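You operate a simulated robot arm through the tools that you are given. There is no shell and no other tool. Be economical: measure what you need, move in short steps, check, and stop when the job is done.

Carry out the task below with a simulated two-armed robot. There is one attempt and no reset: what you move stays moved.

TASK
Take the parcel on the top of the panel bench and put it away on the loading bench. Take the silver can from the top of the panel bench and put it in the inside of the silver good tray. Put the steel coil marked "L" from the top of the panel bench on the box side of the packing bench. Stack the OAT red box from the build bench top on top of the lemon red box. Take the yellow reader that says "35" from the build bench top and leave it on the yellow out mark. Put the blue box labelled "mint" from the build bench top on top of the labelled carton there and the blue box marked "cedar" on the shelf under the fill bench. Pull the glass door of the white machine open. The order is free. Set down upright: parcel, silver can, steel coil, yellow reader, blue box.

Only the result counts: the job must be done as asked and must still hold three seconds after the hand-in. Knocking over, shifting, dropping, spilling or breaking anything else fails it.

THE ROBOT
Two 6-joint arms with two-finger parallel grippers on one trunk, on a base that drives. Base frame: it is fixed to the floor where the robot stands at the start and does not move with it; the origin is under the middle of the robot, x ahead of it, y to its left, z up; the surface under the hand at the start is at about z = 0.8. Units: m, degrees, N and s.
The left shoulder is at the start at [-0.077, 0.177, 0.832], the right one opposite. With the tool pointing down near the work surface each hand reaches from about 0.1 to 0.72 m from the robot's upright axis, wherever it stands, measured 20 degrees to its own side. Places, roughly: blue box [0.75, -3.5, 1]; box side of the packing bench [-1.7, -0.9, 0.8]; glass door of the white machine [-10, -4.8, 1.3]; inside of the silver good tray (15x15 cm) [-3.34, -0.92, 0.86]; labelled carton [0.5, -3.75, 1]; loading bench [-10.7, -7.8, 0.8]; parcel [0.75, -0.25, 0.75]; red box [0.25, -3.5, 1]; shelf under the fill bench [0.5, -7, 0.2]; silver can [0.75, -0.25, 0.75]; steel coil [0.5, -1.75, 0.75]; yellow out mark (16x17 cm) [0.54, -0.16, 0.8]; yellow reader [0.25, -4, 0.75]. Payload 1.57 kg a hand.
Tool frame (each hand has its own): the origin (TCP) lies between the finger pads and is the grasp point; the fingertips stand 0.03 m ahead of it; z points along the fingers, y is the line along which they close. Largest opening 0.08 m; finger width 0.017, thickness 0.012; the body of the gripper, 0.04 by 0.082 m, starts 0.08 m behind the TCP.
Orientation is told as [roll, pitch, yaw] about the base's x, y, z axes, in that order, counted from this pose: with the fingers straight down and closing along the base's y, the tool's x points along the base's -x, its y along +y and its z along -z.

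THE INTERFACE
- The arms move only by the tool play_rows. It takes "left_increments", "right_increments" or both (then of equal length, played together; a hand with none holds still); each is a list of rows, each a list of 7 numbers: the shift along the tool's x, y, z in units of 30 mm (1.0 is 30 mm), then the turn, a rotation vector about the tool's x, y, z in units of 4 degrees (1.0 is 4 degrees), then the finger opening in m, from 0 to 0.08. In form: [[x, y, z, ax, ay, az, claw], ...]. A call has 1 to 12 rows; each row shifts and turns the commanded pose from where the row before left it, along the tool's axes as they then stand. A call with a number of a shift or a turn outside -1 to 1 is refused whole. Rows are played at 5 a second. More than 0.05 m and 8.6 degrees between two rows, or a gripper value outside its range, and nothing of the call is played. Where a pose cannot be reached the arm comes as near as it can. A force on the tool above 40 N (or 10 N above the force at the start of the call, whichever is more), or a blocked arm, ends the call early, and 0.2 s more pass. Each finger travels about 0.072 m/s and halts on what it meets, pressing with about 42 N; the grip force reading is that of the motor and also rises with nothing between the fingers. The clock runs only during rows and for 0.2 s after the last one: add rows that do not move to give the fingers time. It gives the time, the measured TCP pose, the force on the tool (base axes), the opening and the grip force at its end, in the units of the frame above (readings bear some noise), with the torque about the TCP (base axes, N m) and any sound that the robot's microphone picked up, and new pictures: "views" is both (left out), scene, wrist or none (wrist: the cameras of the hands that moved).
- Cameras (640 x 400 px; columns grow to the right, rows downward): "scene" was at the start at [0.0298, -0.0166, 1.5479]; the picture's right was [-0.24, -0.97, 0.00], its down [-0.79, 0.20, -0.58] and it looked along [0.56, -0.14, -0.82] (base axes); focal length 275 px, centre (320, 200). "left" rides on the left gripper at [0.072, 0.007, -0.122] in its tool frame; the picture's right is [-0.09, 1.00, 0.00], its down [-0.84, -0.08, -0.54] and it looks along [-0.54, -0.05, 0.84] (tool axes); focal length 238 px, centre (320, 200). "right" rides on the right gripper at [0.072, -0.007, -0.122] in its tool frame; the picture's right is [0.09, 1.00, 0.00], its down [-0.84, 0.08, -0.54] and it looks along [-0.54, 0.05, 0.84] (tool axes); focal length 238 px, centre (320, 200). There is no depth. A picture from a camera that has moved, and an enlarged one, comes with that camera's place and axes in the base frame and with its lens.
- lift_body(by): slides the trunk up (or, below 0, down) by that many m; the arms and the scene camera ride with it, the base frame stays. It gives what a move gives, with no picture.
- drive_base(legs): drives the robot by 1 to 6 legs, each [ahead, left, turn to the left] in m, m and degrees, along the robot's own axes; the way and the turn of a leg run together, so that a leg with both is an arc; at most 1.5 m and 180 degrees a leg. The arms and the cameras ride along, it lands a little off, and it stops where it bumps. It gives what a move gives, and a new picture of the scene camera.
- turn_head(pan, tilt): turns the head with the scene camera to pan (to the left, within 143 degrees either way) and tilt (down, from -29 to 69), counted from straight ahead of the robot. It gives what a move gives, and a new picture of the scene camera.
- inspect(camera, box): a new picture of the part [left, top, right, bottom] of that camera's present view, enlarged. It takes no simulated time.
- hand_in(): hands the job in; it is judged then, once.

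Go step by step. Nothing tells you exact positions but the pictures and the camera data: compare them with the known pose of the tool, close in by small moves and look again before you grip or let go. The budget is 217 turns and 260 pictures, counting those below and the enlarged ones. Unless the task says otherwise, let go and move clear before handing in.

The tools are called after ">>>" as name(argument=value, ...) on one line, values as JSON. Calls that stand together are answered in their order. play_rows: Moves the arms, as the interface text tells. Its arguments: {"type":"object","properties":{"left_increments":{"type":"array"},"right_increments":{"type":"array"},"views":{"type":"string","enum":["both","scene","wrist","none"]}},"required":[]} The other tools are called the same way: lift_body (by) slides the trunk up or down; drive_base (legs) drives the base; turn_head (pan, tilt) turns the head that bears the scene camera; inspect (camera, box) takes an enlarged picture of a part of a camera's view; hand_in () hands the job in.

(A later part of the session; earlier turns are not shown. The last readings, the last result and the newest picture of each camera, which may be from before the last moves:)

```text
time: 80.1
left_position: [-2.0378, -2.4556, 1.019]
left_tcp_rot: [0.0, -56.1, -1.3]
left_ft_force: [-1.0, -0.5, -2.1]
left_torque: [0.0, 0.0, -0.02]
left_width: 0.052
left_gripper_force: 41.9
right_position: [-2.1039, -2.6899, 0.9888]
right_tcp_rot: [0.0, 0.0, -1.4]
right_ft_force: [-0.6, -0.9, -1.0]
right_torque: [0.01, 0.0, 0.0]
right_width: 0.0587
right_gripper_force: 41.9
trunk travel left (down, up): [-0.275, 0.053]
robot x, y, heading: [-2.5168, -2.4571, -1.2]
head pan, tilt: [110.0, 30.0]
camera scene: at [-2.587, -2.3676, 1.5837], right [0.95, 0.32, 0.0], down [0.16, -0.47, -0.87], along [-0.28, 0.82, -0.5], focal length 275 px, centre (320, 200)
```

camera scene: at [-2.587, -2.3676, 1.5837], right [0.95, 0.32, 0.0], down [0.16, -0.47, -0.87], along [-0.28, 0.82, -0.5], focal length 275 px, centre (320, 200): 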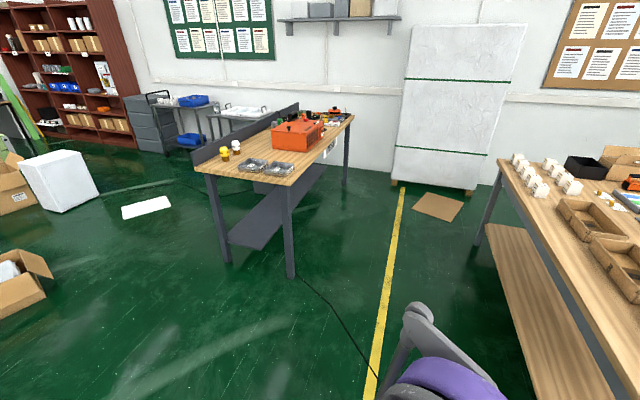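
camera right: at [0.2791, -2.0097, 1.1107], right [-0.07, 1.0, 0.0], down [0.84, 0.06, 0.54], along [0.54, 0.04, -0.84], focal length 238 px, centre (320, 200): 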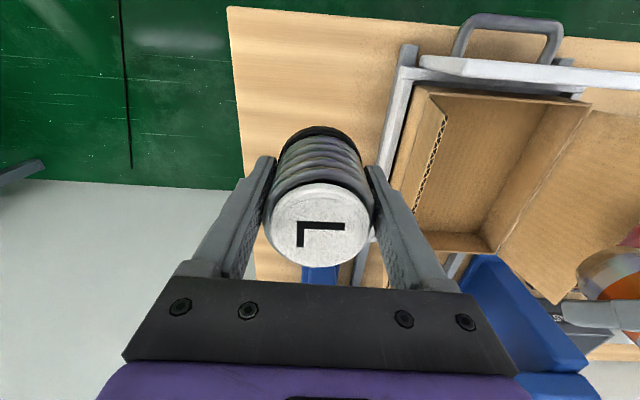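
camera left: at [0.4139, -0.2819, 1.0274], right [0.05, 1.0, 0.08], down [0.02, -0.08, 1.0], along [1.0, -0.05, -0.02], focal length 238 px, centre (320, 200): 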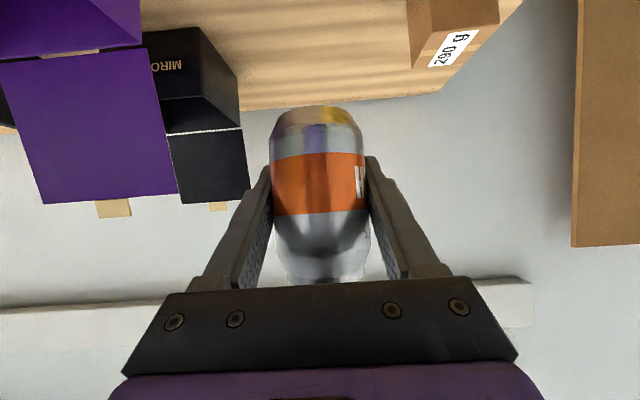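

Both benches are understood: free strip at x≈-1.83 on the box side between edge and trays. I drive up the aisle, then approach the packing bench.

>>> drive_base(legs=[[0, 0, 1.3], [0, 1.4, 0], [0, 0.35, 0], [0.2, 0, 0]])

>>> turn_head(pan=-15, tilt=50)

>>> inspect(camera="right", box=[0, 0, 640, 400])

```text
time: 97.5
left_position: [-1.8836, -0.6556, 1.0187]
left_tcp_rot: [0.1, -56.0, 2.7]
left_ft_force: [0.3, 0.2, -1.6]
left_torque: [0.04, 0.0, 0.0]
left_width: 0.052
left_gripper_force: 42.4
right_position: [-1.9319, -0.8932, 0.9892]
right_tcp_rot: [-0.1, 0.1, 2.7]
right_ft_force: [0.5, 0.1, -1.5]
right_torque: [0.01, 0.03, 0.01]
right_width: 0.0586
right_gripper_force: 42.4
trunk travel left (down, up): [-0.275, 0.053]
robot x, y, heading: [-2.3605, -0.6869, 2.6]
head pan, tilt: [110.0, 30.0]
camera scene: at [-2.4365, -0.6052, 1.5836], right [0.92, 0.39, 0.0], down [0.19, -0.46, -0.87], along [-0.33, 0.8, -0.5], focal length 275 px, centre (320, 200)
```

scene: 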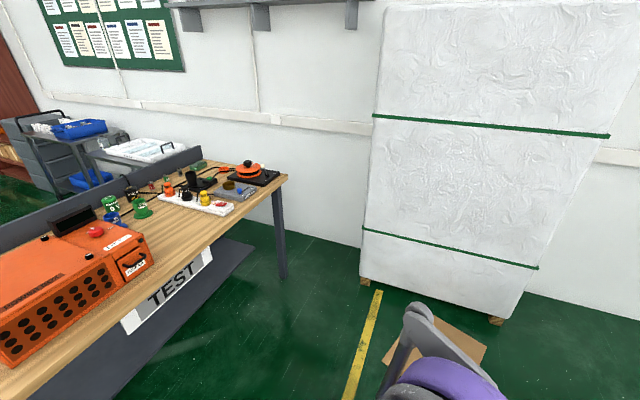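

```text
time: 99.5
left_position: [-1.8829, -0.6561, 1.0175]
left_tcp_rot: [0.0, -56.0, 2.8]
left_ft_force: [-0.3, 0.0, -1.5]
left_torque: [-0.01, 0.0, -0.02]
left_width: 0.0517
left_gripper_force: 42.1
right_position: [-1.9321, -0.892, 0.9891]
right_tcp_rot: [-0.1, 0.1, 2.6]
right_ft_force: [0.4, -0.7, -1.7]
right_torque: [0.02, -0.03, 0.0]
right_width: 0.0588
right_gripper_force: 42.1
trunk travel left (down, up): [-0.275, 0.053]
robot x, y, heading: [-2.3595, -0.6892, 2.6]
head pan, tilt: [-15.0, 50.0]
camera scene: at [-2.3265, -0.705, 1.5542], right [-0.21, -0.98, 0.0], down [-0.75, 0.16, -0.64], along [0.63, -0.14, -0.77], focal length 275 px, centre (320, 200)
```

scene: 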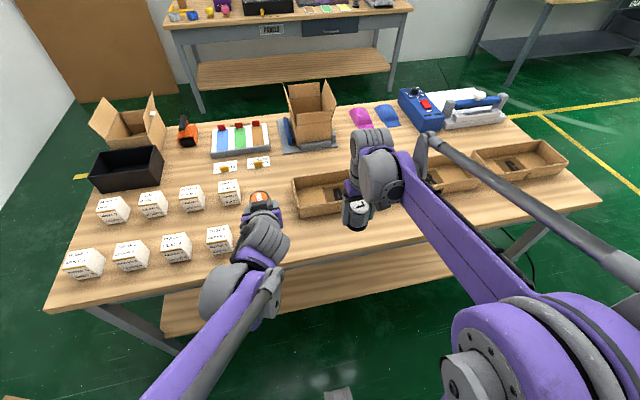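

```text
1.00 times, centred on (320, 200) of right (not enlarged: the box is as wide or as high as the picture)
camera zoom: at [-2.0041, -0.903, 1.1105], right [-0.14, 0.99, 0.0], down [0.83, 0.12, 0.54], along [0.54, 0.08, -0.84], focal length 238 px, centre (320, 200)
```

zoom: 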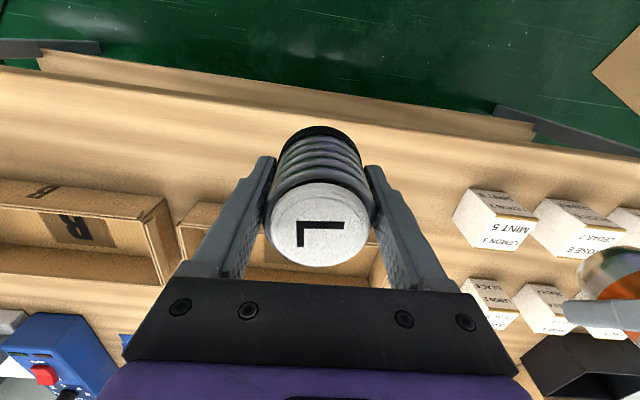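

The free strip is only 11 cm; a better spot is the gap between the tray and the white cubes at about [-1.73,-0.66]. I shift left 0.23 and ahead 0.1.

>>> drive_base(legs=[[0, 0, -2.6], [0.08, 0.24, 0]])

>>> inspect(camera="right", box=[0, 0, 640, 400])

```text
time: 102.6
left_position: [-1.8061, -0.4339, 1.0183]
left_tcp_rot: [0.0, -56.0, 0.2]
left_ft_force: [0.3, 0.2, -1.9]
left_torque: [0.01, -0.01, 0.01]
left_width: 0.0521
left_gripper_force: 42.4
right_position: [-1.8649, -0.6686, 0.9896]
right_tcp_rot: [0.0, 0.0, 0.2]
right_ft_force: [-0.2, -0.4, -2.0]
right_torque: [0.01, 0.01, 0.01]
right_width: 0.0585
right_gripper_force: 42.3
trunk travel left (down, up): [-0.275, 0.053]
robot x, y, heading: [-2.288, -0.4431, 0.5]
head pan, tilt: [-15.0, 50.0]
camera scene: at [-2.2506, -0.4643, 1.5542], right [-0.25, -0.97, 0.0], down [-0.74, 0.2, -0.64], along [0.62, -0.16, -0.77], focal length 275 px, centre (320, 200)
```

scene: 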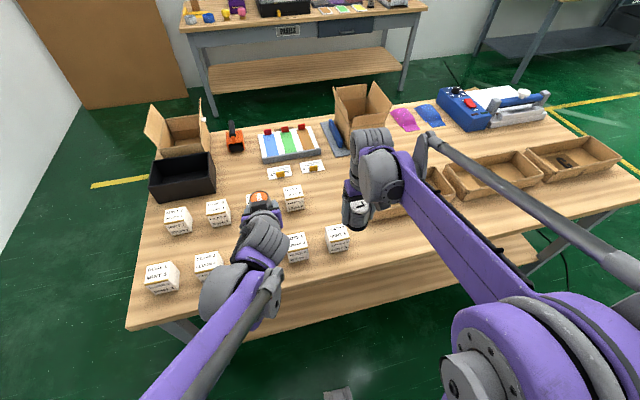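

```text
1.00 times, centred on (320, 200) of right (not enlarged: the box is as wide or as high as the picture)
camera zoom: at [-1.937, -0.676, 1.1105], right [-0.1, 1.0, 0.0], down [0.84, 0.08, 0.54], along [0.54, 0.05, -0.84], focal length 238 px, centre (320, 200)
```

zoom: 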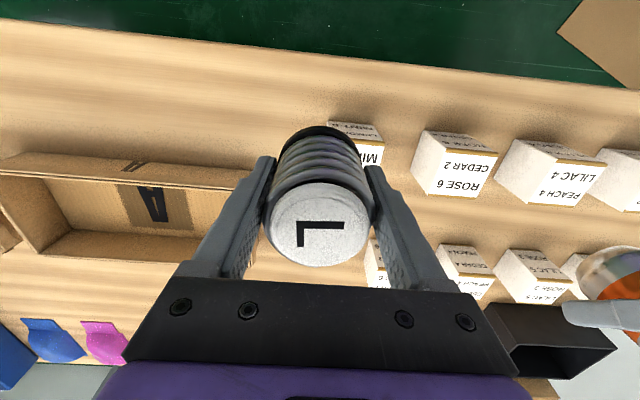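

The gap lies at y≈-0.76…-0.6 around x≈-1.72. I move the coil above [-1.72,-0.675] and part-way down.

>>> play_rows(right_increments=[[-0.97, -0.04, 0, 0, 0, 0, 0.02], [-0.97, -0.04, 0, 0, 0, 0, 0.02], [-0.97, -0.04, 0, 0, 0, 0, 0.02], [-0.97, -0.04, 0, 0, 0, 0, 0.02], [-0.97, -0.04, 0, 0, 0, 0, 0.02], [0, 0, 0.6, 0, 0, 0, 0.02], [0, 0, 0.6, 0, 0, 0, 0.02], [0, 0, 0.6, 0, 0, 0, 0.02]], views="both")

```text
time: 104.4
left_position: [-1.807, -0.434, 1.0189]
left_tcp_rot: [0.0, -56.0, 0.2]
left_ft_force: [0.1, -0.1, -1.3]
left_torque: [0.02, -0.02, 0.02]
left_width: 0.0521
left_gripper_force: 42.0
right_position: [-1.7181, -0.6741, 0.9337]
right_tcp_rot: [0.0, 0.0, 0.2]
right_ft_force: [0.0, 0.0, -0.9]
right_torque: [0.02, -0.01, 0.0]
right_width: 0.0587
right_gripper_force: 42.0
trunk travel left (down, up): [-0.275, 0.053]
robot x, y, heading: [-2.2853, -0.4466, 0.3]
head pan, tilt: [-15.0, 50.0]
camera scene: at [-2.2504, -0.4644, 1.5542], right [-0.25, -0.97, 0.0], down [-0.74, 0.2, -0.64], along [0.62, -0.16, -0.77], focal length 275 px, centre (320, 200)
camera right: at [-1.7907, -0.6811, 1.0548], right [-0.1, 1.0, 0.0], down [0.84, 0.08, 0.54], along [0.54, 0.05, -0.84], focal length 238 px, centre (320, 200)
```

scene: 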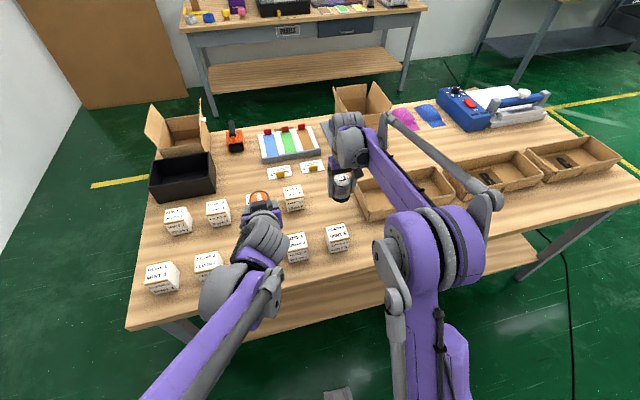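
right: 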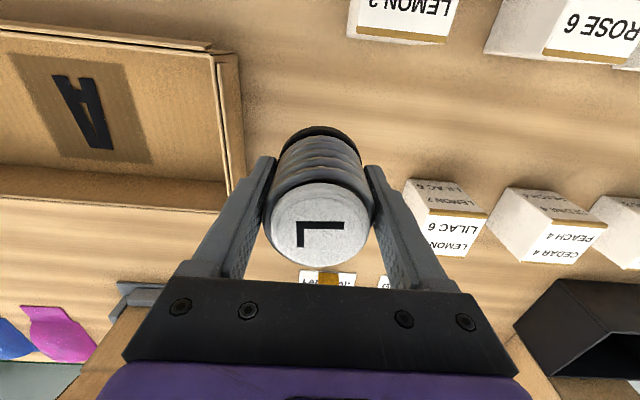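

Clear all round. I lower to the surface.

>>> play_rows(right_increments=[[0, 0, 0.8, 0, 0, 0, 0.02], [0, 0, 0.8, 0, 0, 0, 0.02], [0, 0, 0.8, 0, 0, 0, 0.02], [0, 0, 0.5, 0, 0, 0, 0.02], [0, 0, 0.2, 0, 0, 0, 0.02]], views="none")

```text
time: 105.6
left_position: [-1.805, -0.4338, 1.0197]
left_tcp_rot: [0.0, -56.0, 0.2]
left_ft_force: [-0.2, 0.2, -1.9]
left_torque: [-0.03, 0.01, 0.02]
left_width: 0.0519
left_gripper_force: 41.8
right_position: [-1.7191, -0.6739, 0.8418]
right_tcp_rot: [0.0, 0.0, 0.2]
right_ft_force: [-0.5, 0.0, -1.0]
right_torque: [-0.01, 0.01, 0.02]
right_width: 0.0585
right_gripper_force: 41.9
trunk travel left (down, up): [-0.275, 0.053]
robot x, y, heading: [-2.2826, -0.444, 0.3]
head pan, tilt: [-15.0, 50.0]
```

>>> play_rows(right_increments=[[0, 0, 0.1, 0, 0, 0, 0.02], [0, 0, 0, 0, 0, 0, 0.064], [0, 0, 0, 0, 0, 0, 0.075], [0, 0, 0, 0, 0, 0, 0.075], [0, 0, -0.6, 0, 0, 0, 0.075], [0, 0, -0.9, 0, 0, 0, 0.075], [0, 0, -0.9, 0, 0, 0, 0.075], [0, 0, -0.9, 0, 0, 0, 0.075], [0, 0, -0.9, 0, 0, 0, 0.075]], views="wrist")

```text
time: 107.6
left_position: [-1.8062, -0.4327, 1.0183]
left_tcp_rot: [0.1, -56.0, 0.1]
left_ft_force: [-0.2, 1.1, -1.8]
left_torque: [0.0, -0.04, -0.01]
left_width: 0.0518
left_gripper_force: 42.3
right_position: [-1.718, -0.6732, 0.9653]
right_tcp_rot: [0.0, 0.0, 0.2]
right_ft_force: [0.8, 0.0, -0.4]
right_torque: [-0.01, 0.0, -0.01]
right_width: 0.0748
right_gripper_force: 0.1
trunk travel left (down, up): [-0.275, 0.053]
robot x, y, heading: [-2.2878, -0.4442, 0.2]
head pan, tilt: [-15.0, 50.0]
camera right: at [-1.7903, -0.68, 1.0881], right [-0.1, 1.0, 0.0], down [0.84, 0.08, 0.54], along [0.54, 0.05, -0.84], focal length 238 px, centre (320, 200)
```

right: 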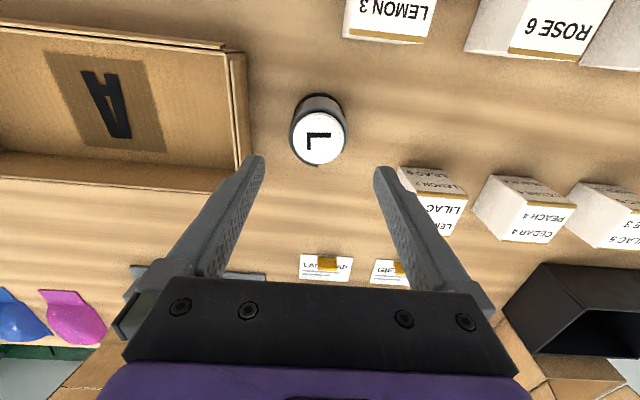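

The coil stands in place. I retract the right hand, back into the aisle and turn toward the TEST bench.

>>> play_rows(right_increments=[[0, 0, -0.6, 0, 0, 0, 0.075], [0.95, 0, 0, 0, 0, 0, 0.075], [0.95, 0, 0, 0, 0, 0, 0.075], [0.95, 0, 0, 0, 0, 0, 0.075], [0.95, 0, 0, 0, 0, 0, 0.075], [0.95, 0, 0, 0, 0, 0, 0.075], [0.95, 0, 0, 0, 0, 0, 0.075], [0.95, 0, 0, 0, 0, 0, 0.075]], views="none")

>>> drive_base(legs=[[-0.26, 0, 0], [0, -0.8, 0], [0, 0, 180]])

>>> turn_head(pan=-20, tilt=40)

```text
time: 109.4
left_position: [-1.8066, -0.4347, 1.0191]
left_tcp_rot: [-0.1, -56.1, 0.2]
left_ft_force: [0.1, 0.0, -1.9]
left_torque: [-0.01, -0.03, 0.01]
left_width: 0.052
left_gripper_force: 41.9
right_position: [-1.9212, -0.6753, 0.9841]
right_tcp_rot: [0.0, 0.0, 0.2]
right_ft_force: [0.3, 1.1, 0.6]
right_torque: [-0.01, -0.01, 0.01]
right_width: 0.0748
right_gripper_force: 0.0
trunk travel left (down, up): [-0.275, 0.053]
robot x, y, heading: [-2.2864, -0.4466, 0.2]
head pan, tilt: [-15.0, 50.0]
```

```text
time: 125.4
left_position: [-3.0193, -1.212, 1.0169]
left_tcp_rot: [0.0, -56.1, 175.9]
left_ft_force: [0.2, 0.8, -2.0]
left_torque: [-0.02, -0.01, 0.02]
left_width: 0.0521
left_gripper_force: 42.2
right_position: [-2.8874, -0.9781, 0.9861]
right_tcp_rot: [-0.1, 0.0, 175.9]
right_ft_force: [0.0, -0.4, -0.6]
right_torque: [0.02, -0.01, 0.01]
right_width: 0.0749
right_gripper_force: 0.1
trunk travel left (down, up): [-0.275, 0.053]
robot x, y, heading: [-2.5418, -1.238, 175.8]
head pan, tilt: [-15.0, 50.0]
camera scene: at [-2.5726, -1.2126, 1.5542], right [0.33, 0.94, 0.0], down [0.72, -0.25, -0.64], along [-0.61, 0.21, -0.77], focal length 275 px, centre (320, 200)
```

scene: 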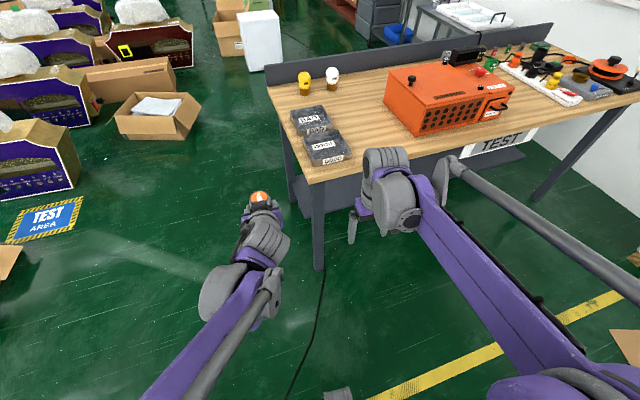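

```text
time: 126.1
left_position: [-3.0207, -1.2114, 1.0191]
left_tcp_rot: [0.0, -56.0, 175.9]
left_ft_force: [-0.3, 0.4, -1.5]
left_torque: [0.01, -0.01, 0.0]
left_width: 0.052
left_gripper_force: 41.8
right_position: [-2.8876, -0.9784, 0.9848]
right_tcp_rot: [0.0, 0.0, 175.8]
right_ft_force: [0.6, -0.7, -0.8]
right_torque: [0.0, 0.04, 0.01]
right_width: 0.0749
right_gripper_force: 0.1
trunk travel left (down, up): [-0.275, 0.053]
robot x, y, heading: [-2.5373, -1.2385, 175.7]
head pan, tilt: [-20.0, 40.0]
camera scene: at [-2.5775, -1.2031, 1.5683], right [0.41, 0.91, 0.0], down [0.59, -0.26, -0.77], along [-0.7, 0.31, -0.64], focal length 275 px, centre (320, 200)
```

scene: 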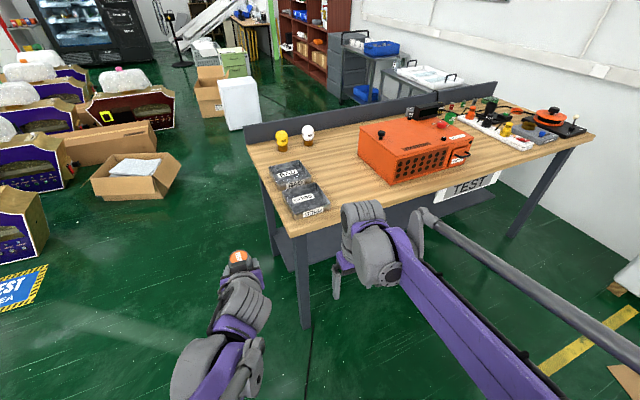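

>>> inspect(camera="scene", box=[240, 120, 370, 240])

```text
3.33 times, centred on (305, 180) of scene
camera zoom: at [-2.5775, -1.2031, 1.5683], right [0.41, 0.91, 0.0], down [0.59, -0.26, -0.77], along [-0.7, 0.31, -0.64], focal length 916 px, centre (370, 267)
```

zoom: 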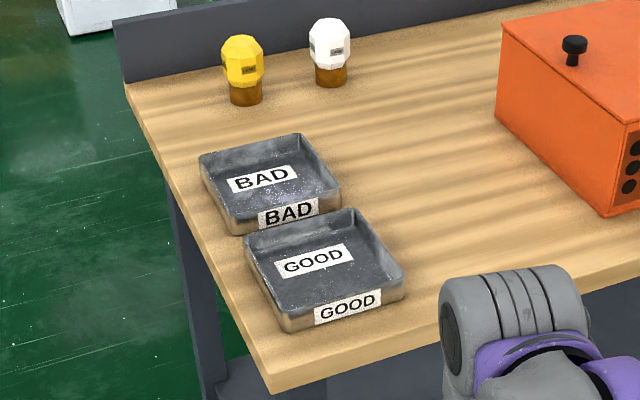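

The GOOD tray is at about [-3.36,-0.92], bench top ≈0.86, at the bench's end. I'll approach it from the end, facing +y.

>>> drive_base(legs=[[0, 0, -85.8], [-0.22, 0, 0], [0, 0.81, 0]])

>>> inspect(camera="left", box=[0, 0, 640, 400])

>>> turn_head(pan=0, tilt=55)

```text
time: 138.6
left_position: [-3.3703, -0.9806, 1.0184]
left_tcp_rot: [-0.1, -56.0, 90.1]
left_ft_force: [0.0, -0.2, -2.0]
left_torque: [0.03, -0.06, 0.0]
left_width: 0.0517
left_gripper_force: 42.0
right_position: [-3.1267, -1.0953, 0.9845]
right_tcp_rot: [0.0, 0.0, 90.1]
right_ft_force: [0.0, 0.4, -0.1]
right_torque: [-0.01, -0.01, -0.03]
right_width: 0.0752
right_gripper_force: 0.0
trunk travel left (down, up): [-0.275, 0.053]
robot x, y, heading: [-3.358, -1.4617, 90.0]
head pan, tilt: [-20.0, 40.0]
camera scene: at [-3.3288, -1.4198, 1.5683], right [0.94, -0.34, 0.0], down [-0.22, -0.6, -0.77], along [0.26, 0.72, -0.64], focal length 275 px, centre (320, 200)
```

scene: 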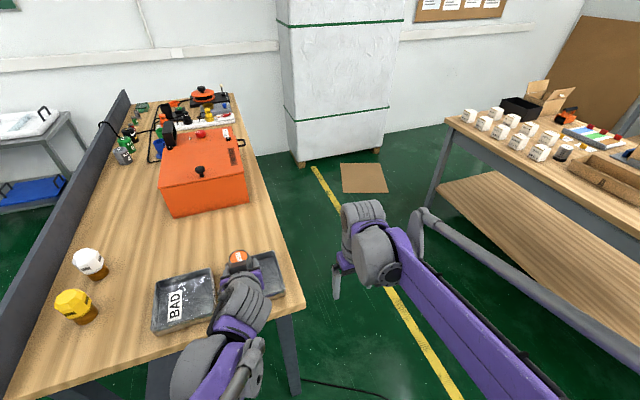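

```text
1.00 times, centred on (320, 200) of left (not enlarged: the box is as wide or as high as the picture)
camera zoom: at [-3.3767, -1.122, 1.0273], right [-1.0, 0.05, 0.08], down [0.08, 0.02, 1.0], along [0.05, 1.0, -0.02], focal length 238 px, centre (320, 200)
```

zoom: 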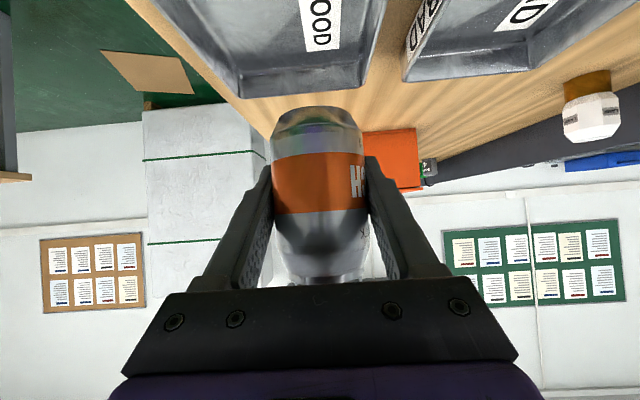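

```text
time: 139.5
left_position: [-3.3688, -0.9806, 1.0189]
left_tcp_rot: [0.0, -56.0, 90.1]
left_ft_force: [-0.3, -0.9, -2.8]
left_torque: [0.01, 0.04, 0.0]
left_width: 0.0518
left_gripper_force: 41.5
right_position: [-3.1274, -1.0947, 0.9847]
right_tcp_rot: [0.0, 0.0, 90.1]
right_ft_force: [-0.4, 0.3, 0.0]
right_torque: [0.02, 0.02, 0.01]
right_width: 0.075
right_gripper_force: 0.1
trunk travel left (down, up): [-0.275, 0.053]
robot x, y, heading: [-3.3556, -1.4581, 90.1]
head pan, tilt: [0.0, 55.0]
camera scene: at [-3.3577, -1.4276, 1.5477], right [1.0, 0.0, 0.0], down [0.0, -0.82, -0.57], along [0.0, 0.57, -0.82], focal length 275 px, centre (320, 200)
```

scene: 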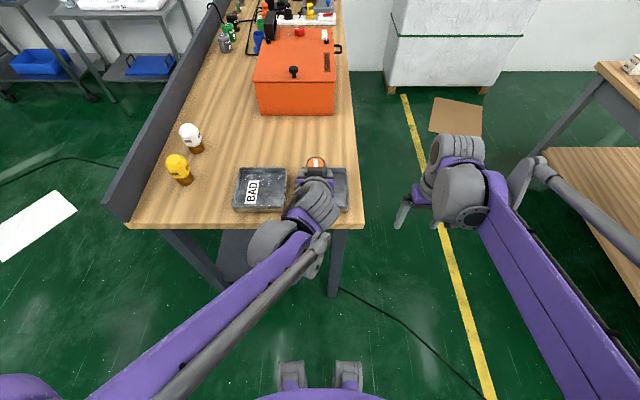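

The GOOD tray centre is at about [-3.35,-0.92]. I bring the can over it and lower part-way.

>>> play_rows(left_increments=[[-0.39, -0.23, 0.58, 0, 0, 0, 0.02], [-0.39, -0.23, 0.58, 0, 0, 0, 0.02], [-0.39, -0.23, 0.58, 0, 0, 0, 0.02], [0.65, 0, 0.44, 0, 0, 0, 0.02], [0.65, 0, 0.44, 0, 0, 0, 0.02], [0.65, 0, 0.44, 0, 0, 0, 0.02]], views="both")

```text
time: 140.9
left_position: [-3.3482, -0.9186, 0.9471]
left_tcp_rot: [0.0, -56.0, 90.1]
left_ft_force: [0.9, 0.3, -1.2]
left_torque: [0.01, 0.01, 0.01]
left_width: 0.052
left_gripper_force: 42.0
right_position: [-3.1278, -1.0953, 0.9858]
right_tcp_rot: [0.1, 0.0, 90.0]
right_ft_force: [-0.6, 0.3, 0.2]
right_torque: [0.01, 0.01, 0.04]
right_width: 0.075
right_gripper_force: 0.1
trunk travel left (down, up): [-0.275, 0.053]
robot x, y, heading: [-3.3599, -1.4601, 90.3]
head pan, tilt: [0.0, 55.0]
camera scene: at [-3.3577, -1.4272, 1.5477], right [1.0, 0.0, 0.0], down [0.0, -0.82, -0.57], along [0.0, 0.57, -0.82], focal length 275 px, centre (320, 200)
camera left: at [-3.3555, -1.0597, 0.9567], right [-1.0, 0.05, 0.08], down [0.08, 0.02, 1.0], along [0.05, 1.0, -0.02], focal length 238 px, centre (320, 200)
```

scene: 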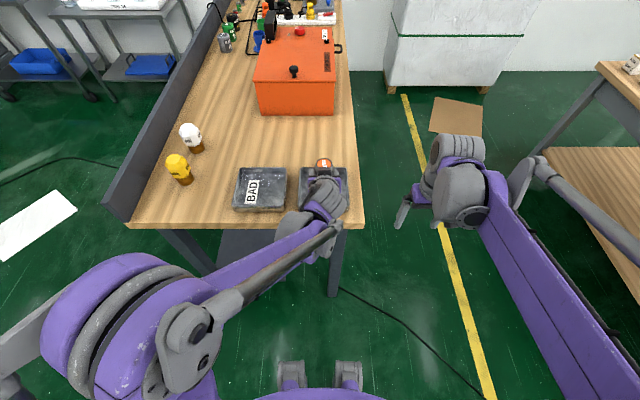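
left: 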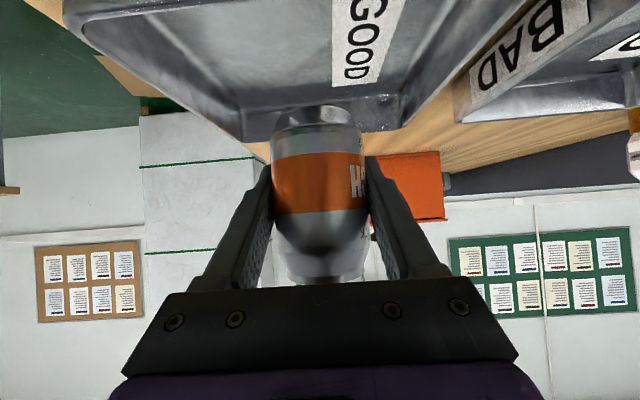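

Centred in the tray. I lower the rest in small steps.

>>> play_rows(left_increments=[[0.25, 0, 0.17, 0, 0, 0, 0.02], [0.25, 0, 0.17, 0, 0, 0, 0.02], [0.25, 0, 0.17, 0, 0, 0, 0.02], [0, 0, 0, 0, 0, 0, 0.02]], views="wrist")

```text
time: 141.9
left_position: [-3.3491, -0.9176, 0.9193]
left_tcp_rot: [0.0, -56.0, 90.0]
left_ft_force: [0.1, 0.1, -1.2]
left_torque: [0.0, 0.0, 0.0]
left_width: 0.0516
left_gripper_force: 42.1
right_position: [-3.1268, -1.0946, 0.9848]
right_tcp_rot: [0.0, 0.0, 90.1]
right_ft_force: [0.2, 0.0, 0.6]
right_torque: [0.01, 0.01, 0.01]
right_width: 0.0751
right_gripper_force: 0.0
trunk travel left (down, up): [-0.275, 0.053]
robot x, y, heading: [-3.3591, -1.4587, 90.0]
head pan, tilt: [0.0, 55.0]
camera left: at [-3.3555, -1.0583, 0.929], right [-1.0, 0.05, 0.08], down [0.08, 0.02, 1.0], along [0.05, 1.0, -0.02], focal length 238 px, centre (320, 200)
```

left: 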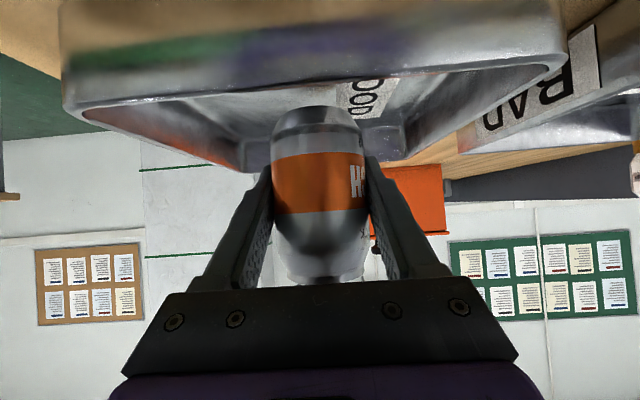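

>>> play_rows(left_increments=[[0.1, 0, 0.067, 0, 0, 0, 0.02], [0.1, 0, 0.067, 0, 0, 0, 0.02], [0, 0, 0, 0, 0, 0, 0.02]], views="none")

>>> inspect(camera="left", box=[220, 40, 460, 190])

```text
time: 142.7
left_position: [-3.348, -0.9178, 0.9134]
left_tcp_rot: [0.0, -56.0, 90.1]
left_ft_force: [-0.5, 0.1, -1.6]
left_torque: [0.05, 0.0, -0.01]
left_width: 0.0518
left_gripper_force: 41.7
right_position: [-3.127, -1.0949, 0.9848]
right_tcp_rot: [0.0, 0.1, 90.2]
right_ft_force: [0.3, 0.1, 0.2]
right_torque: [-0.01, 0.0, -0.02]
right_width: 0.0752
right_gripper_force: 0.1
trunk travel left (down, up): [-0.275, 0.053]
robot x, y, heading: [-3.3561, -1.4585, 89.9]
head pan, tilt: [0.0, 55.0]
```

```text
2.67 times, centred on (340, 115) of left
camera zoom: at [-3.3551, -1.0583, 0.9225], right [-1.0, 0.05, 0.08], down [0.08, 0.02, 1.0], along [0.05, 1.0, -0.02], focal length 636 px, centre (267, 427)
```

zoom: 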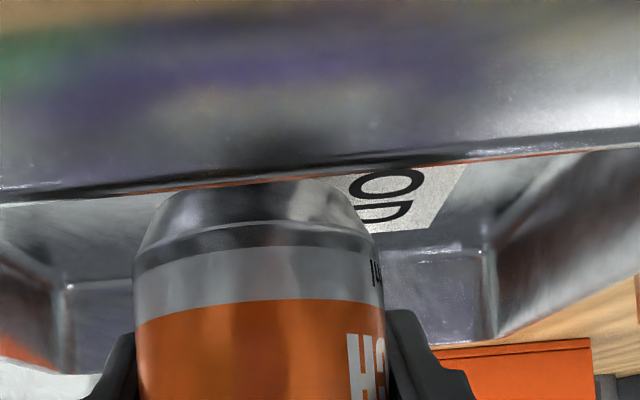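

>>> play_rows(left_increments=[[0.08, 0, 0.053, 0, 0, 0, 0.02], [0.05, 0, 0.033, 0, 0, 0, 0.02], [0, 0, 0, 0, 0, 0, 0.02]], views="none")

```text
time: 143.5
left_position: [-3.3479, -0.9177, 0.9089]
left_tcp_rot: [0.0, -56.0, 90.2]
left_ft_force: [0.8, -0.1, -1.9]
left_torque: [0.0, -0.01, 0.0]
left_width: 0.0519
left_gripper_force: 41.9
right_position: [-3.1276, -1.0943, 0.9853]
right_tcp_rot: [0.1, 0.0, 90.1]
right_ft_force: [0.2, 0.5, -0.7]
right_torque: [0.0, -0.03, 0.02]
right_width: 0.0748
right_gripper_force: 0.0
trunk travel left (down, up): [-0.275, 0.053]
robot x, y, heading: [-3.3579, -1.4576, 90.0]
head pan, tilt: [0.0, 55.0]
```

>>> play_rows(left_increments=[[0.08, 0, 0.053, 0, 0, 0, 0.02], [0, 0, 0, 0, 0, 0, 0.02]], views="none")

>>> play_rows(left_increments=[[0.08, 0, 0.053, 0, 0, 0, 0.02], [0, 0, 0, 0, 0, 0, 0.02]], views="none")

>>> play_rows(left_increments=[[0.08, 0, 0.053, 0, 0, 0, 0.02], [0, 0, 0, 0, 0, 0, 0.02]], views="wrist")

```text
time: 144.1
left_position: [-3.3492, -0.9194, 0.906]
left_tcp_rot: [0.0, -56.0, 90.2]
left_ft_force: [0.2, -0.4, -1.6]
left_torque: [-0.03, 0.03, 0.0]
left_width: 0.0521
left_gripper_force: 42.1
right_position: [-3.1273, -1.0944, 0.9858]
right_tcp_rot: [-0.1, 0.0, 90.1]
right_ft_force: [0.1, 0.1, 0.1]
right_torque: [0.0, -0.01, 0.04]
right_width: 0.0751
right_gripper_force: 0.1
trunk travel left (down, up): [-0.275, 0.053]
robot x, y, heading: [-3.3599, -1.4609, 90.2]
head pan, tilt: [0.0, 55.0]
```

```text
time: 144.7
left_position: [-3.3495, -0.9175, 0.905]
left_tcp_rot: [0.1, -56.4, 90.0]
left_ft_force: [-0.8, 7.2, 33.9]
left_torque: [-0.19, -0.09, -0.13]
left_width: 0.052
left_gripper_force: 41.7
right_position: [-3.1273, -1.0963, 0.9862]
right_tcp_rot: [0.0, -0.2, 90.2]
right_ft_force: [0.3, -0.8, -0.5]
right_torque: [-0.02, -0.01, -0.02]
right_width: 0.075
right_gripper_force: 0.1
trunk travel left (down, up): [-0.275, 0.053]
robot x, y, heading: [-3.3572, -1.4569, 90.1]
head pan, tilt: [0.0, 55.0]
```

```text
time: 145.3
left_position: [-3.3487, -0.9186, 0.9017]
left_tcp_rot: [0.0, -56.1, 90.1]
left_ft_force: [0.6, 3.3, 34.6]
left_torque: [-0.07, -0.02, -0.03]
left_width: 0.052
left_gripper_force: 42.2
right_position: [-3.1274, -1.0964, 0.9874]
right_tcp_rot: [0.0, -0.2, 90.1]
right_ft_force: [0.0, -0.7, -0.3]
right_torque: [-0.02, -0.02, 0.0]
right_width: 0.0748
right_gripper_force: 0.1
trunk travel left (down, up): [-0.275, 0.053]
robot x, y, heading: [-3.3588, -1.4587, 90.2]
head pan, tilt: [0.0, 55.0]
camera left: at [-3.3558, -1.0602, 0.9091], right [-1.0, 0.05, 0.08], down [0.08, 0.02, 1.0], along [0.05, 1.0, -0.02], focal length 238 px, centre (320, 200)
```

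left: 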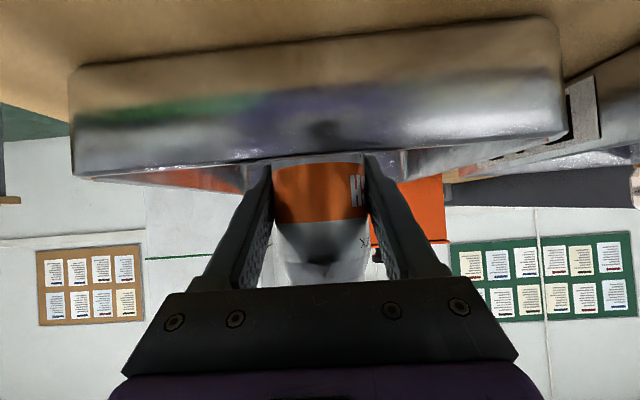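

The can touches the tray floor. I relieve the pressure, open and retreat along the tool.

>>> play_rows(left_increments=[[-0.07, 0, -0.045, 0, 0, 0, 0.02], [0, 0, 0, 0, 0, 0, 0.06], [0, 0, 0, 0, 0, 0, 0.068], [0, 0, 0, 0, 0, 0, 0.072], [0, 0, 0, 0, 0, 0, 0.072], [0, 0, -0.6, 0, 0, 0, 0.072], [0, 0, -0.9, 0, 0, 0, 0.072], [0, 0, -0.9, 0, 0, 0, 0.072], [0, 0, -0.9, 0, 0, 0, 0.072], [0, 0, -0.9, 0, 0, 0, 0.072], [0, 0, -0.9, 0, 0, 0, 0.072]], views="both")

```text
time: 147.7
left_position: [-3.3492, -1.0433, 0.988]
left_tcp_rot: [-0.1, -56.0, 90.1]
left_ft_force: [0.7, -0.2, -1.7]
left_torque: [-0.02, 0.02, -0.04]
left_width: 0.0719
left_gripper_force: 0.0
right_position: [-3.1279, -1.0965, 0.9851]
right_tcp_rot: [0.0, 0.0, 90.1]
right_ft_force: [0.3, -0.9, 0.0]
right_torque: [0.01, 0.0, -0.02]
right_width: 0.0749
right_gripper_force: 0.1
trunk travel left (down, up): [-0.275, 0.053]
robot x, y, heading: [-3.3577, -1.4584, 90.4]
head pan, tilt: [0.0, 55.0]
camera scene: at [-3.3582, -1.4287, 1.5477], right [1.0, 0.0, 0.0], down [0.0, -0.82, -0.57], along [0.0, 0.57, -0.82], focal length 275 px, centre (320, 200)
camera left: at [-3.3554, -1.185, 0.9971], right [-1.0, 0.05, 0.08], down [0.08, 0.02, 1.0], along [0.05, 1.0, -0.02], focal length 238 px, centre (320, 200)
```

scene: 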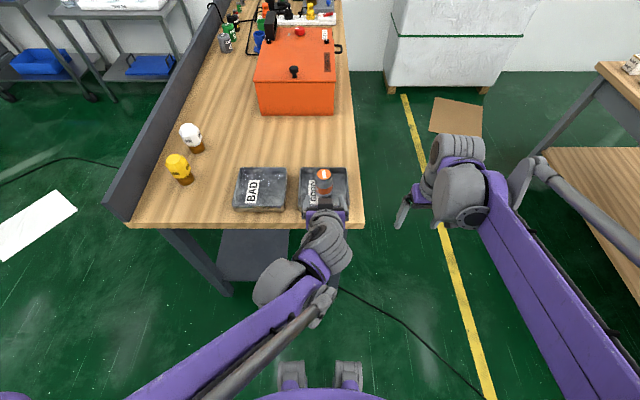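
left: 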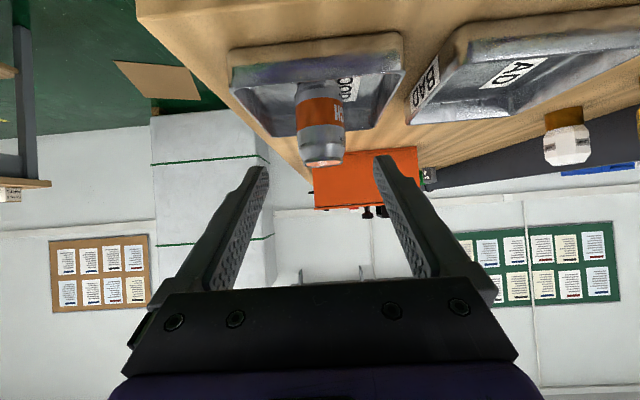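

The can stands in the GOOD tray. Now drive to the build bench.

>>> drive_base(legs=[[-0.75, 0, 0], [0, 0, -90], [1.4, 0, 0], [1.1, -1.2, 0]])

>>> turn_head(pan=0, tilt=35)

```text
refused: leg 4 is longer than a leg can be; nothing moved
```

```text
time: 148.5
left_position: [-3.348, -1.0415, 0.9881]
left_tcp_rot: [-0.1, -56.0, 90.1]
left_ft_force: [-0.1, 0.2, -0.2]
left_torque: [-0.03, -0.02, -0.02]
left_width: 0.0721
left_gripper_force: 0.1
right_position: [-3.127, -1.0946, 0.9855]
right_tcp_rot: [0.0, 0.0, 90.1]
right_ft_force: [0.5, -0.3, 0.5]
right_torque: [0.04, -0.01, 0.01]
right_width: 0.0749
right_gripper_force: 0.0
trunk travel left (down, up): [-0.275, 0.053]
robot x, y, heading: [-3.3576, -1.4572, 90.2]
head pan, tilt: [0.0, 35.0]
camera scene: at [-3.3578, -1.4118, 1.5758], right [1.0, 0.0, 0.0], down [0.0, -0.57, -0.82], along [0.0, 0.82, -0.57], focal length 275 px, centre (320, 200)
```

scene: 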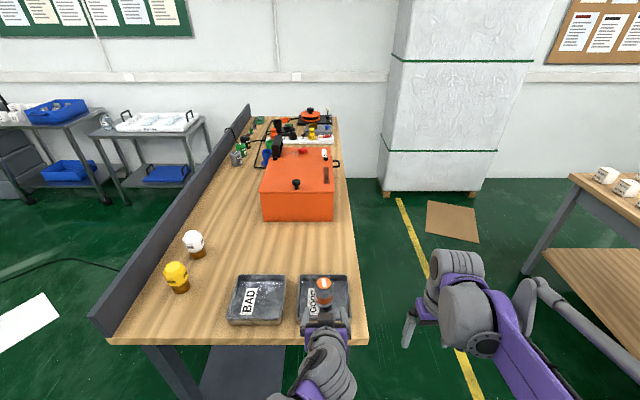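

>>> drive_base(legs=[[-0.75, 0, 0], [0, 0, -90], [1.4, 0, 0], [0.7, -0.7, 0], [0.5, -0.6, 0]])

>>> turn_head(pan=0, tilt=30)

```text
time: 174.4
left_position: [-0.4141, -3.6148, 0.9891]
left_tcp_rot: [0.0, -56.0, -2.6]
left_ft_force: [0.3, -0.1, -0.3]
left_torque: [0.01, 0.02, 0.0]
left_width: 0.0721
left_gripper_force: 0.0
right_position: [-0.478, -3.8323, 0.9854]
right_tcp_rot: [0.0, 0.0, -2.4]
right_ft_force: [-0.6, 0.4, 0.7]
right_torque: [-0.04, 0.01, -0.01]
right_width: 0.0751
right_gripper_force: 0.1
trunk travel left (down, up): [-0.275, 0.053]
robot x, y, heading: [-0.8293, -3.585, -2.3]
head pan, tilt: [0.0, 35.0]
camera scene: at [-0.7834, -3.586, 1.5759], right [-0.04, -1.0, 0.0], down [-0.57, 0.02, -0.82], along [0.82, -0.04, -0.57], focal length 275 px, centre (320, 200)
```

scene: 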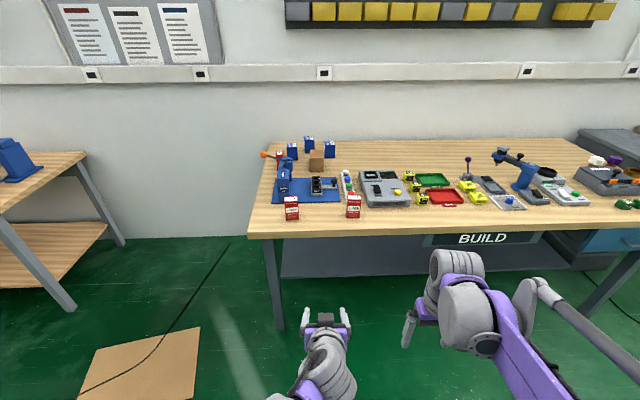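

```text
time: 175.0
left_position: [-0.415, -3.615, 0.9873]
left_tcp_rot: [0.0, -56.1, -2.5]
left_ft_force: [-0.3, -0.3, -0.8]
left_torque: [0.01, 0.01, 0.01]
left_width: 0.0718
left_gripper_force: 0.0
right_position: [-0.4774, -3.8308, 0.9851]
right_tcp_rot: [0.0, -0.1, -2.4]
right_ft_force: [-1.0, 0.6, 0.0]
right_torque: [-0.02, -0.03, -0.01]
right_width: 0.0749
right_gripper_force: 0.0
trunk travel left (down, up): [-0.275, 0.053]
robot x, y, heading: [-0.8314, -3.5841, -2.4]
head pan, tilt: [0.0, 30.0]
camera scene: at [-0.781, -3.586, 1.5837], right [-0.04, -1.0, 0.0], down [-0.5, 0.02, -0.87], along [0.86, -0.04, -0.5], focal length 275 px, centre (320, 200)
```

scene: 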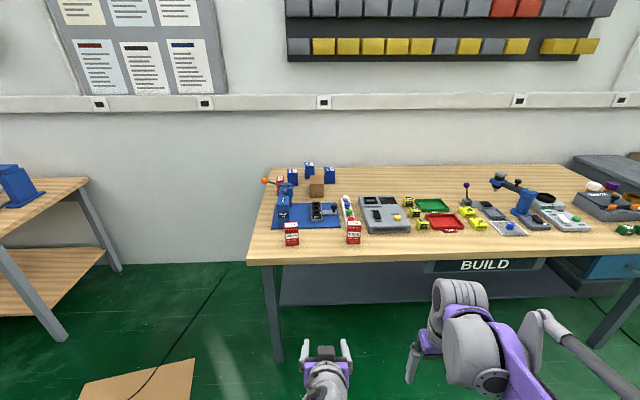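

>>> inspect(camera="scene", box=[250, 145, 380, 255])

>>> inspect(camera="scene", box=[340, 160, 540, 280])

```text
3.64 times, centred on (315, 200) of scene
camera zoom: at [-0.781, -3.586, 1.5837], right [-0.04, -1.0, 0.0], down [-0.5, 0.02, -0.87], along [0.86, -0.04, -0.5], focal length 999 px, centre (338, 200)
```

zoom: 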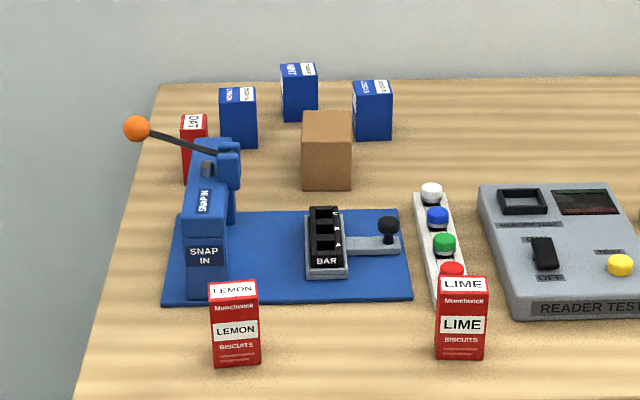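

```text
3.20 times, centred on (440, 220) of scene
camera zoom: at [-0.781, -3.586, 1.5837], right [-0.04, -1.0, 0.0], down [-0.5, 0.02, -0.87], along [0.86, -0.04, -0.5], focal length 880 px, centre (-64, 136)
```

zoom: 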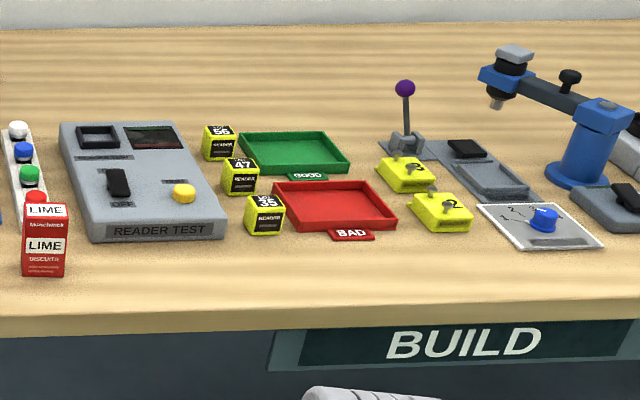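

Build bench (top ≈0.85): LEMON at [0.11,-3.51], OAT at [0.54,-3.43] behind the press, three blue boxes at x≈0.66–0.76, brown carton [0.52,-3.63], reader "35" at [0.19,-4.09]. I raise the hands, straighten the left tool, then drive closer.

>>> play_rows(left_increments=[[-0.6, 0, -0.4, 0, 0, 0, 0.08], [-0.6, 0, -0.4, 0, 0, 0, 0.08], [-0.6, 0, -0.4, 0, 0, 0, 0.08], [-0.6, 0, -0.4, 0, 0, 0, 0.08], [-0.6, 0, -0.4, 0, 0, 0, 0.08], [-0.6, 0, -0.4, 0, 0, 0, 0.08], [0, 0, 0, 0, 1, 0, 0.08], [0, 0, 0, 0, 1, 0, 0.08], [0, 0, 0, 0, 1, 0, 0.08], [0, 0, 0, 0, 1, 0, 0.08], [0, 0, 0, 0, 1, 0, 0.08], [0, 0, 0, 0, 1, 0, 0.08]], right_increments=[[0, 0, -0.7, 0, 0, 0, 0.08], [0, 0, -0.7, 0, 0, 0, 0.08], [0, 0, -0.7, 0, 0, 0, 0.08], [0, 0, -0.7, 0, 0, 0, 0.08], [0, 0, -0.7, 0, 0, 0, 0.08], [0, 0, -0.7, 0, 0, 0, 0.08], [0, -0.4, 0, 0, 0, 0, 0.08], [0, -0.4, 0, 0, 0, 0, 0.08], [0, -0.4, 0, 0, 0, 0, 0.08], [0, -0.4, 0, 0, 0, 0, 0.08], [0, -0.4, 0, 0, 0, 0, 0.08], [0, -0.4, 0, 0, 0, 0, 0.08]], views="none")

>>> play_rows(left_increments=[[0, 0, 0, 0, 1, 0, 0.08], [0, 0, 0, 0, 1, 0, 0.08], [0, 0, 0, 0, 1, 0, 0.08], [0, 0, 0, 0, 1, 0, 0.08], [0, 0, 0, 0, 1, 0, 0.08], [0, 0, 0, 0, 1, 0, 0.08], [0, 0, 0, 0, 1, 0, 0.08], [0, 0, 0, 0, 1, 0, 0.08]], views="none")

>>> drive_base(legs=[[0, 0, 2.4], [0.58, 0.1, 0]])

```text
time: 177.6
left_position: [-0.4145, -3.6151, 1.1181]
left_tcp_rot: [0.0, -31.8, -2.6]
left_ft_force: [0.0, 0.4, -0.6]
left_torque: [-0.01, 0.0, 0.01]
left_width: 0.0798
left_gripper_force: 0.1
right_position: [-0.4813, -3.9045, 1.11]
right_tcp_rot: [0.1, -0.1, -2.5]
right_ft_force: [0.0, 0.1, 0.1]
right_torque: [-0.02, -0.01, 0.02]
right_width: 0.08
right_gripper_force: 0.1
trunk travel left (down, up): [-0.275, 0.053]
robot x, y, heading: [-0.8264, -3.5876, -2.4]
head pan, tilt: [0.0, 30.0]
```

```text
time: 179.4
left_position: [-0.4136, -3.6139, 1.1178]
left_tcp_rot: [0.0, 0.1, -2.5]
left_ft_force: [-0.5, 0.4, 0.1]
left_torque: [0.0, -0.03, -0.03]
left_width: 0.0797
left_gripper_force: 0.1
right_position: [-0.4817, -3.9037, 1.1103]
right_tcp_rot: [0.0, 0.0, -2.5]
right_ft_force: [-0.2, -0.4, -0.1]
right_torque: [0.0, 0.01, -0.02]
right_width: 0.0799
right_gripper_force: 0.0
trunk travel left (down, up): [-0.275, 0.053]
robot x, y, heading: [-0.8321, -3.5852, -2.4]
head pan, tilt: [0.0, 30.0]
```

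```text
time: 183.2
left_position: [0.1811, -3.4956, 1.1169]
left_tcp_rot: [0.0, 0.1, 0.0]
left_ft_force: [0.3, -0.5, -1.0]
left_torque: [-0.01, -0.01, -0.02]
left_width: 0.0799
left_gripper_force: 0.0
right_position: [0.1264, -3.7885, 1.1106]
right_tcp_rot: [-0.1, 0.0, 0.0]
right_ft_force: [-0.1, 0.5, 0.5]
right_torque: [0.03, -0.02, 0.03]
right_width: 0.08
right_gripper_force: 0.0
trunk travel left (down, up): [-0.275, 0.053]
robot x, y, heading: [-0.2347, -3.482, 0.3]
head pan, tilt: [0.0, 30.0]
camera scene: at [-0.1858, -3.4832, 1.5837], right [0.0, -1.0, 0.0], down [-0.5, 0.0, -0.87], along [0.87, 0.0, -0.5], focal length 275 px, centre (320, 200)
```

scene: 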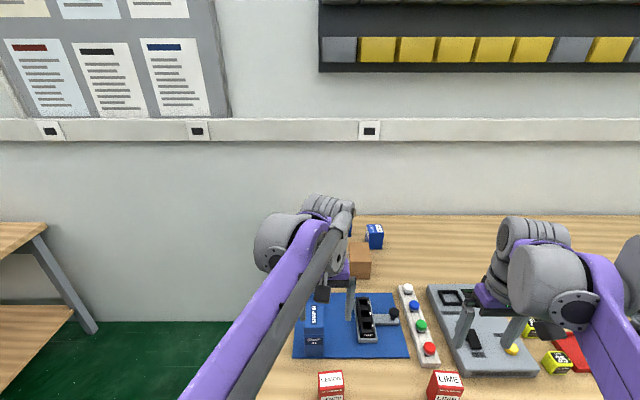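

>>> inspect(camera="left", box=[0, 0, 640, 400])

>>> inspect(camera="right", box=[0, 0, 640, 400])

```text
1.00 times, centred on (320, 200) of left (not enlarged: the box is as wide or as high as the picture)
camera zoom: at [0.1091, -3.4887, 1.2396], right [0.09, 1.0, 0.0], down [0.84, -0.08, 0.54], along [0.54, -0.05, -0.84], focal length 238 px, centre (320, 200)
```

zoom: 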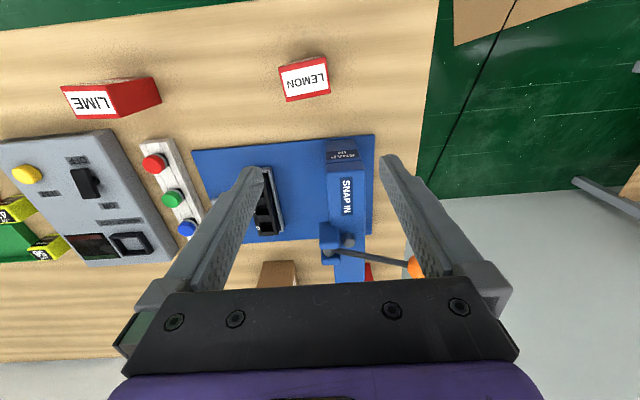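

```text
1.00 times, centred on (320, 200) of right (not enlarged: the box is as wide or as high as the picture)
camera zoom: at [0.055, -3.7953, 1.232], right [-0.09, 1.0, 0.0], down [0.84, 0.08, 0.54], along [0.54, 0.05, -0.84], focal length 238 px, centre (320, 200)
```

zoom: 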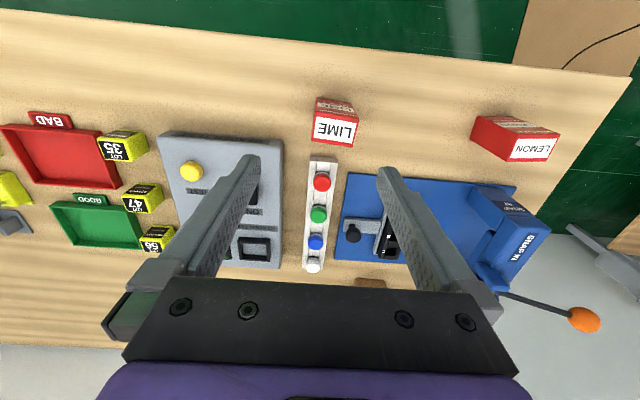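

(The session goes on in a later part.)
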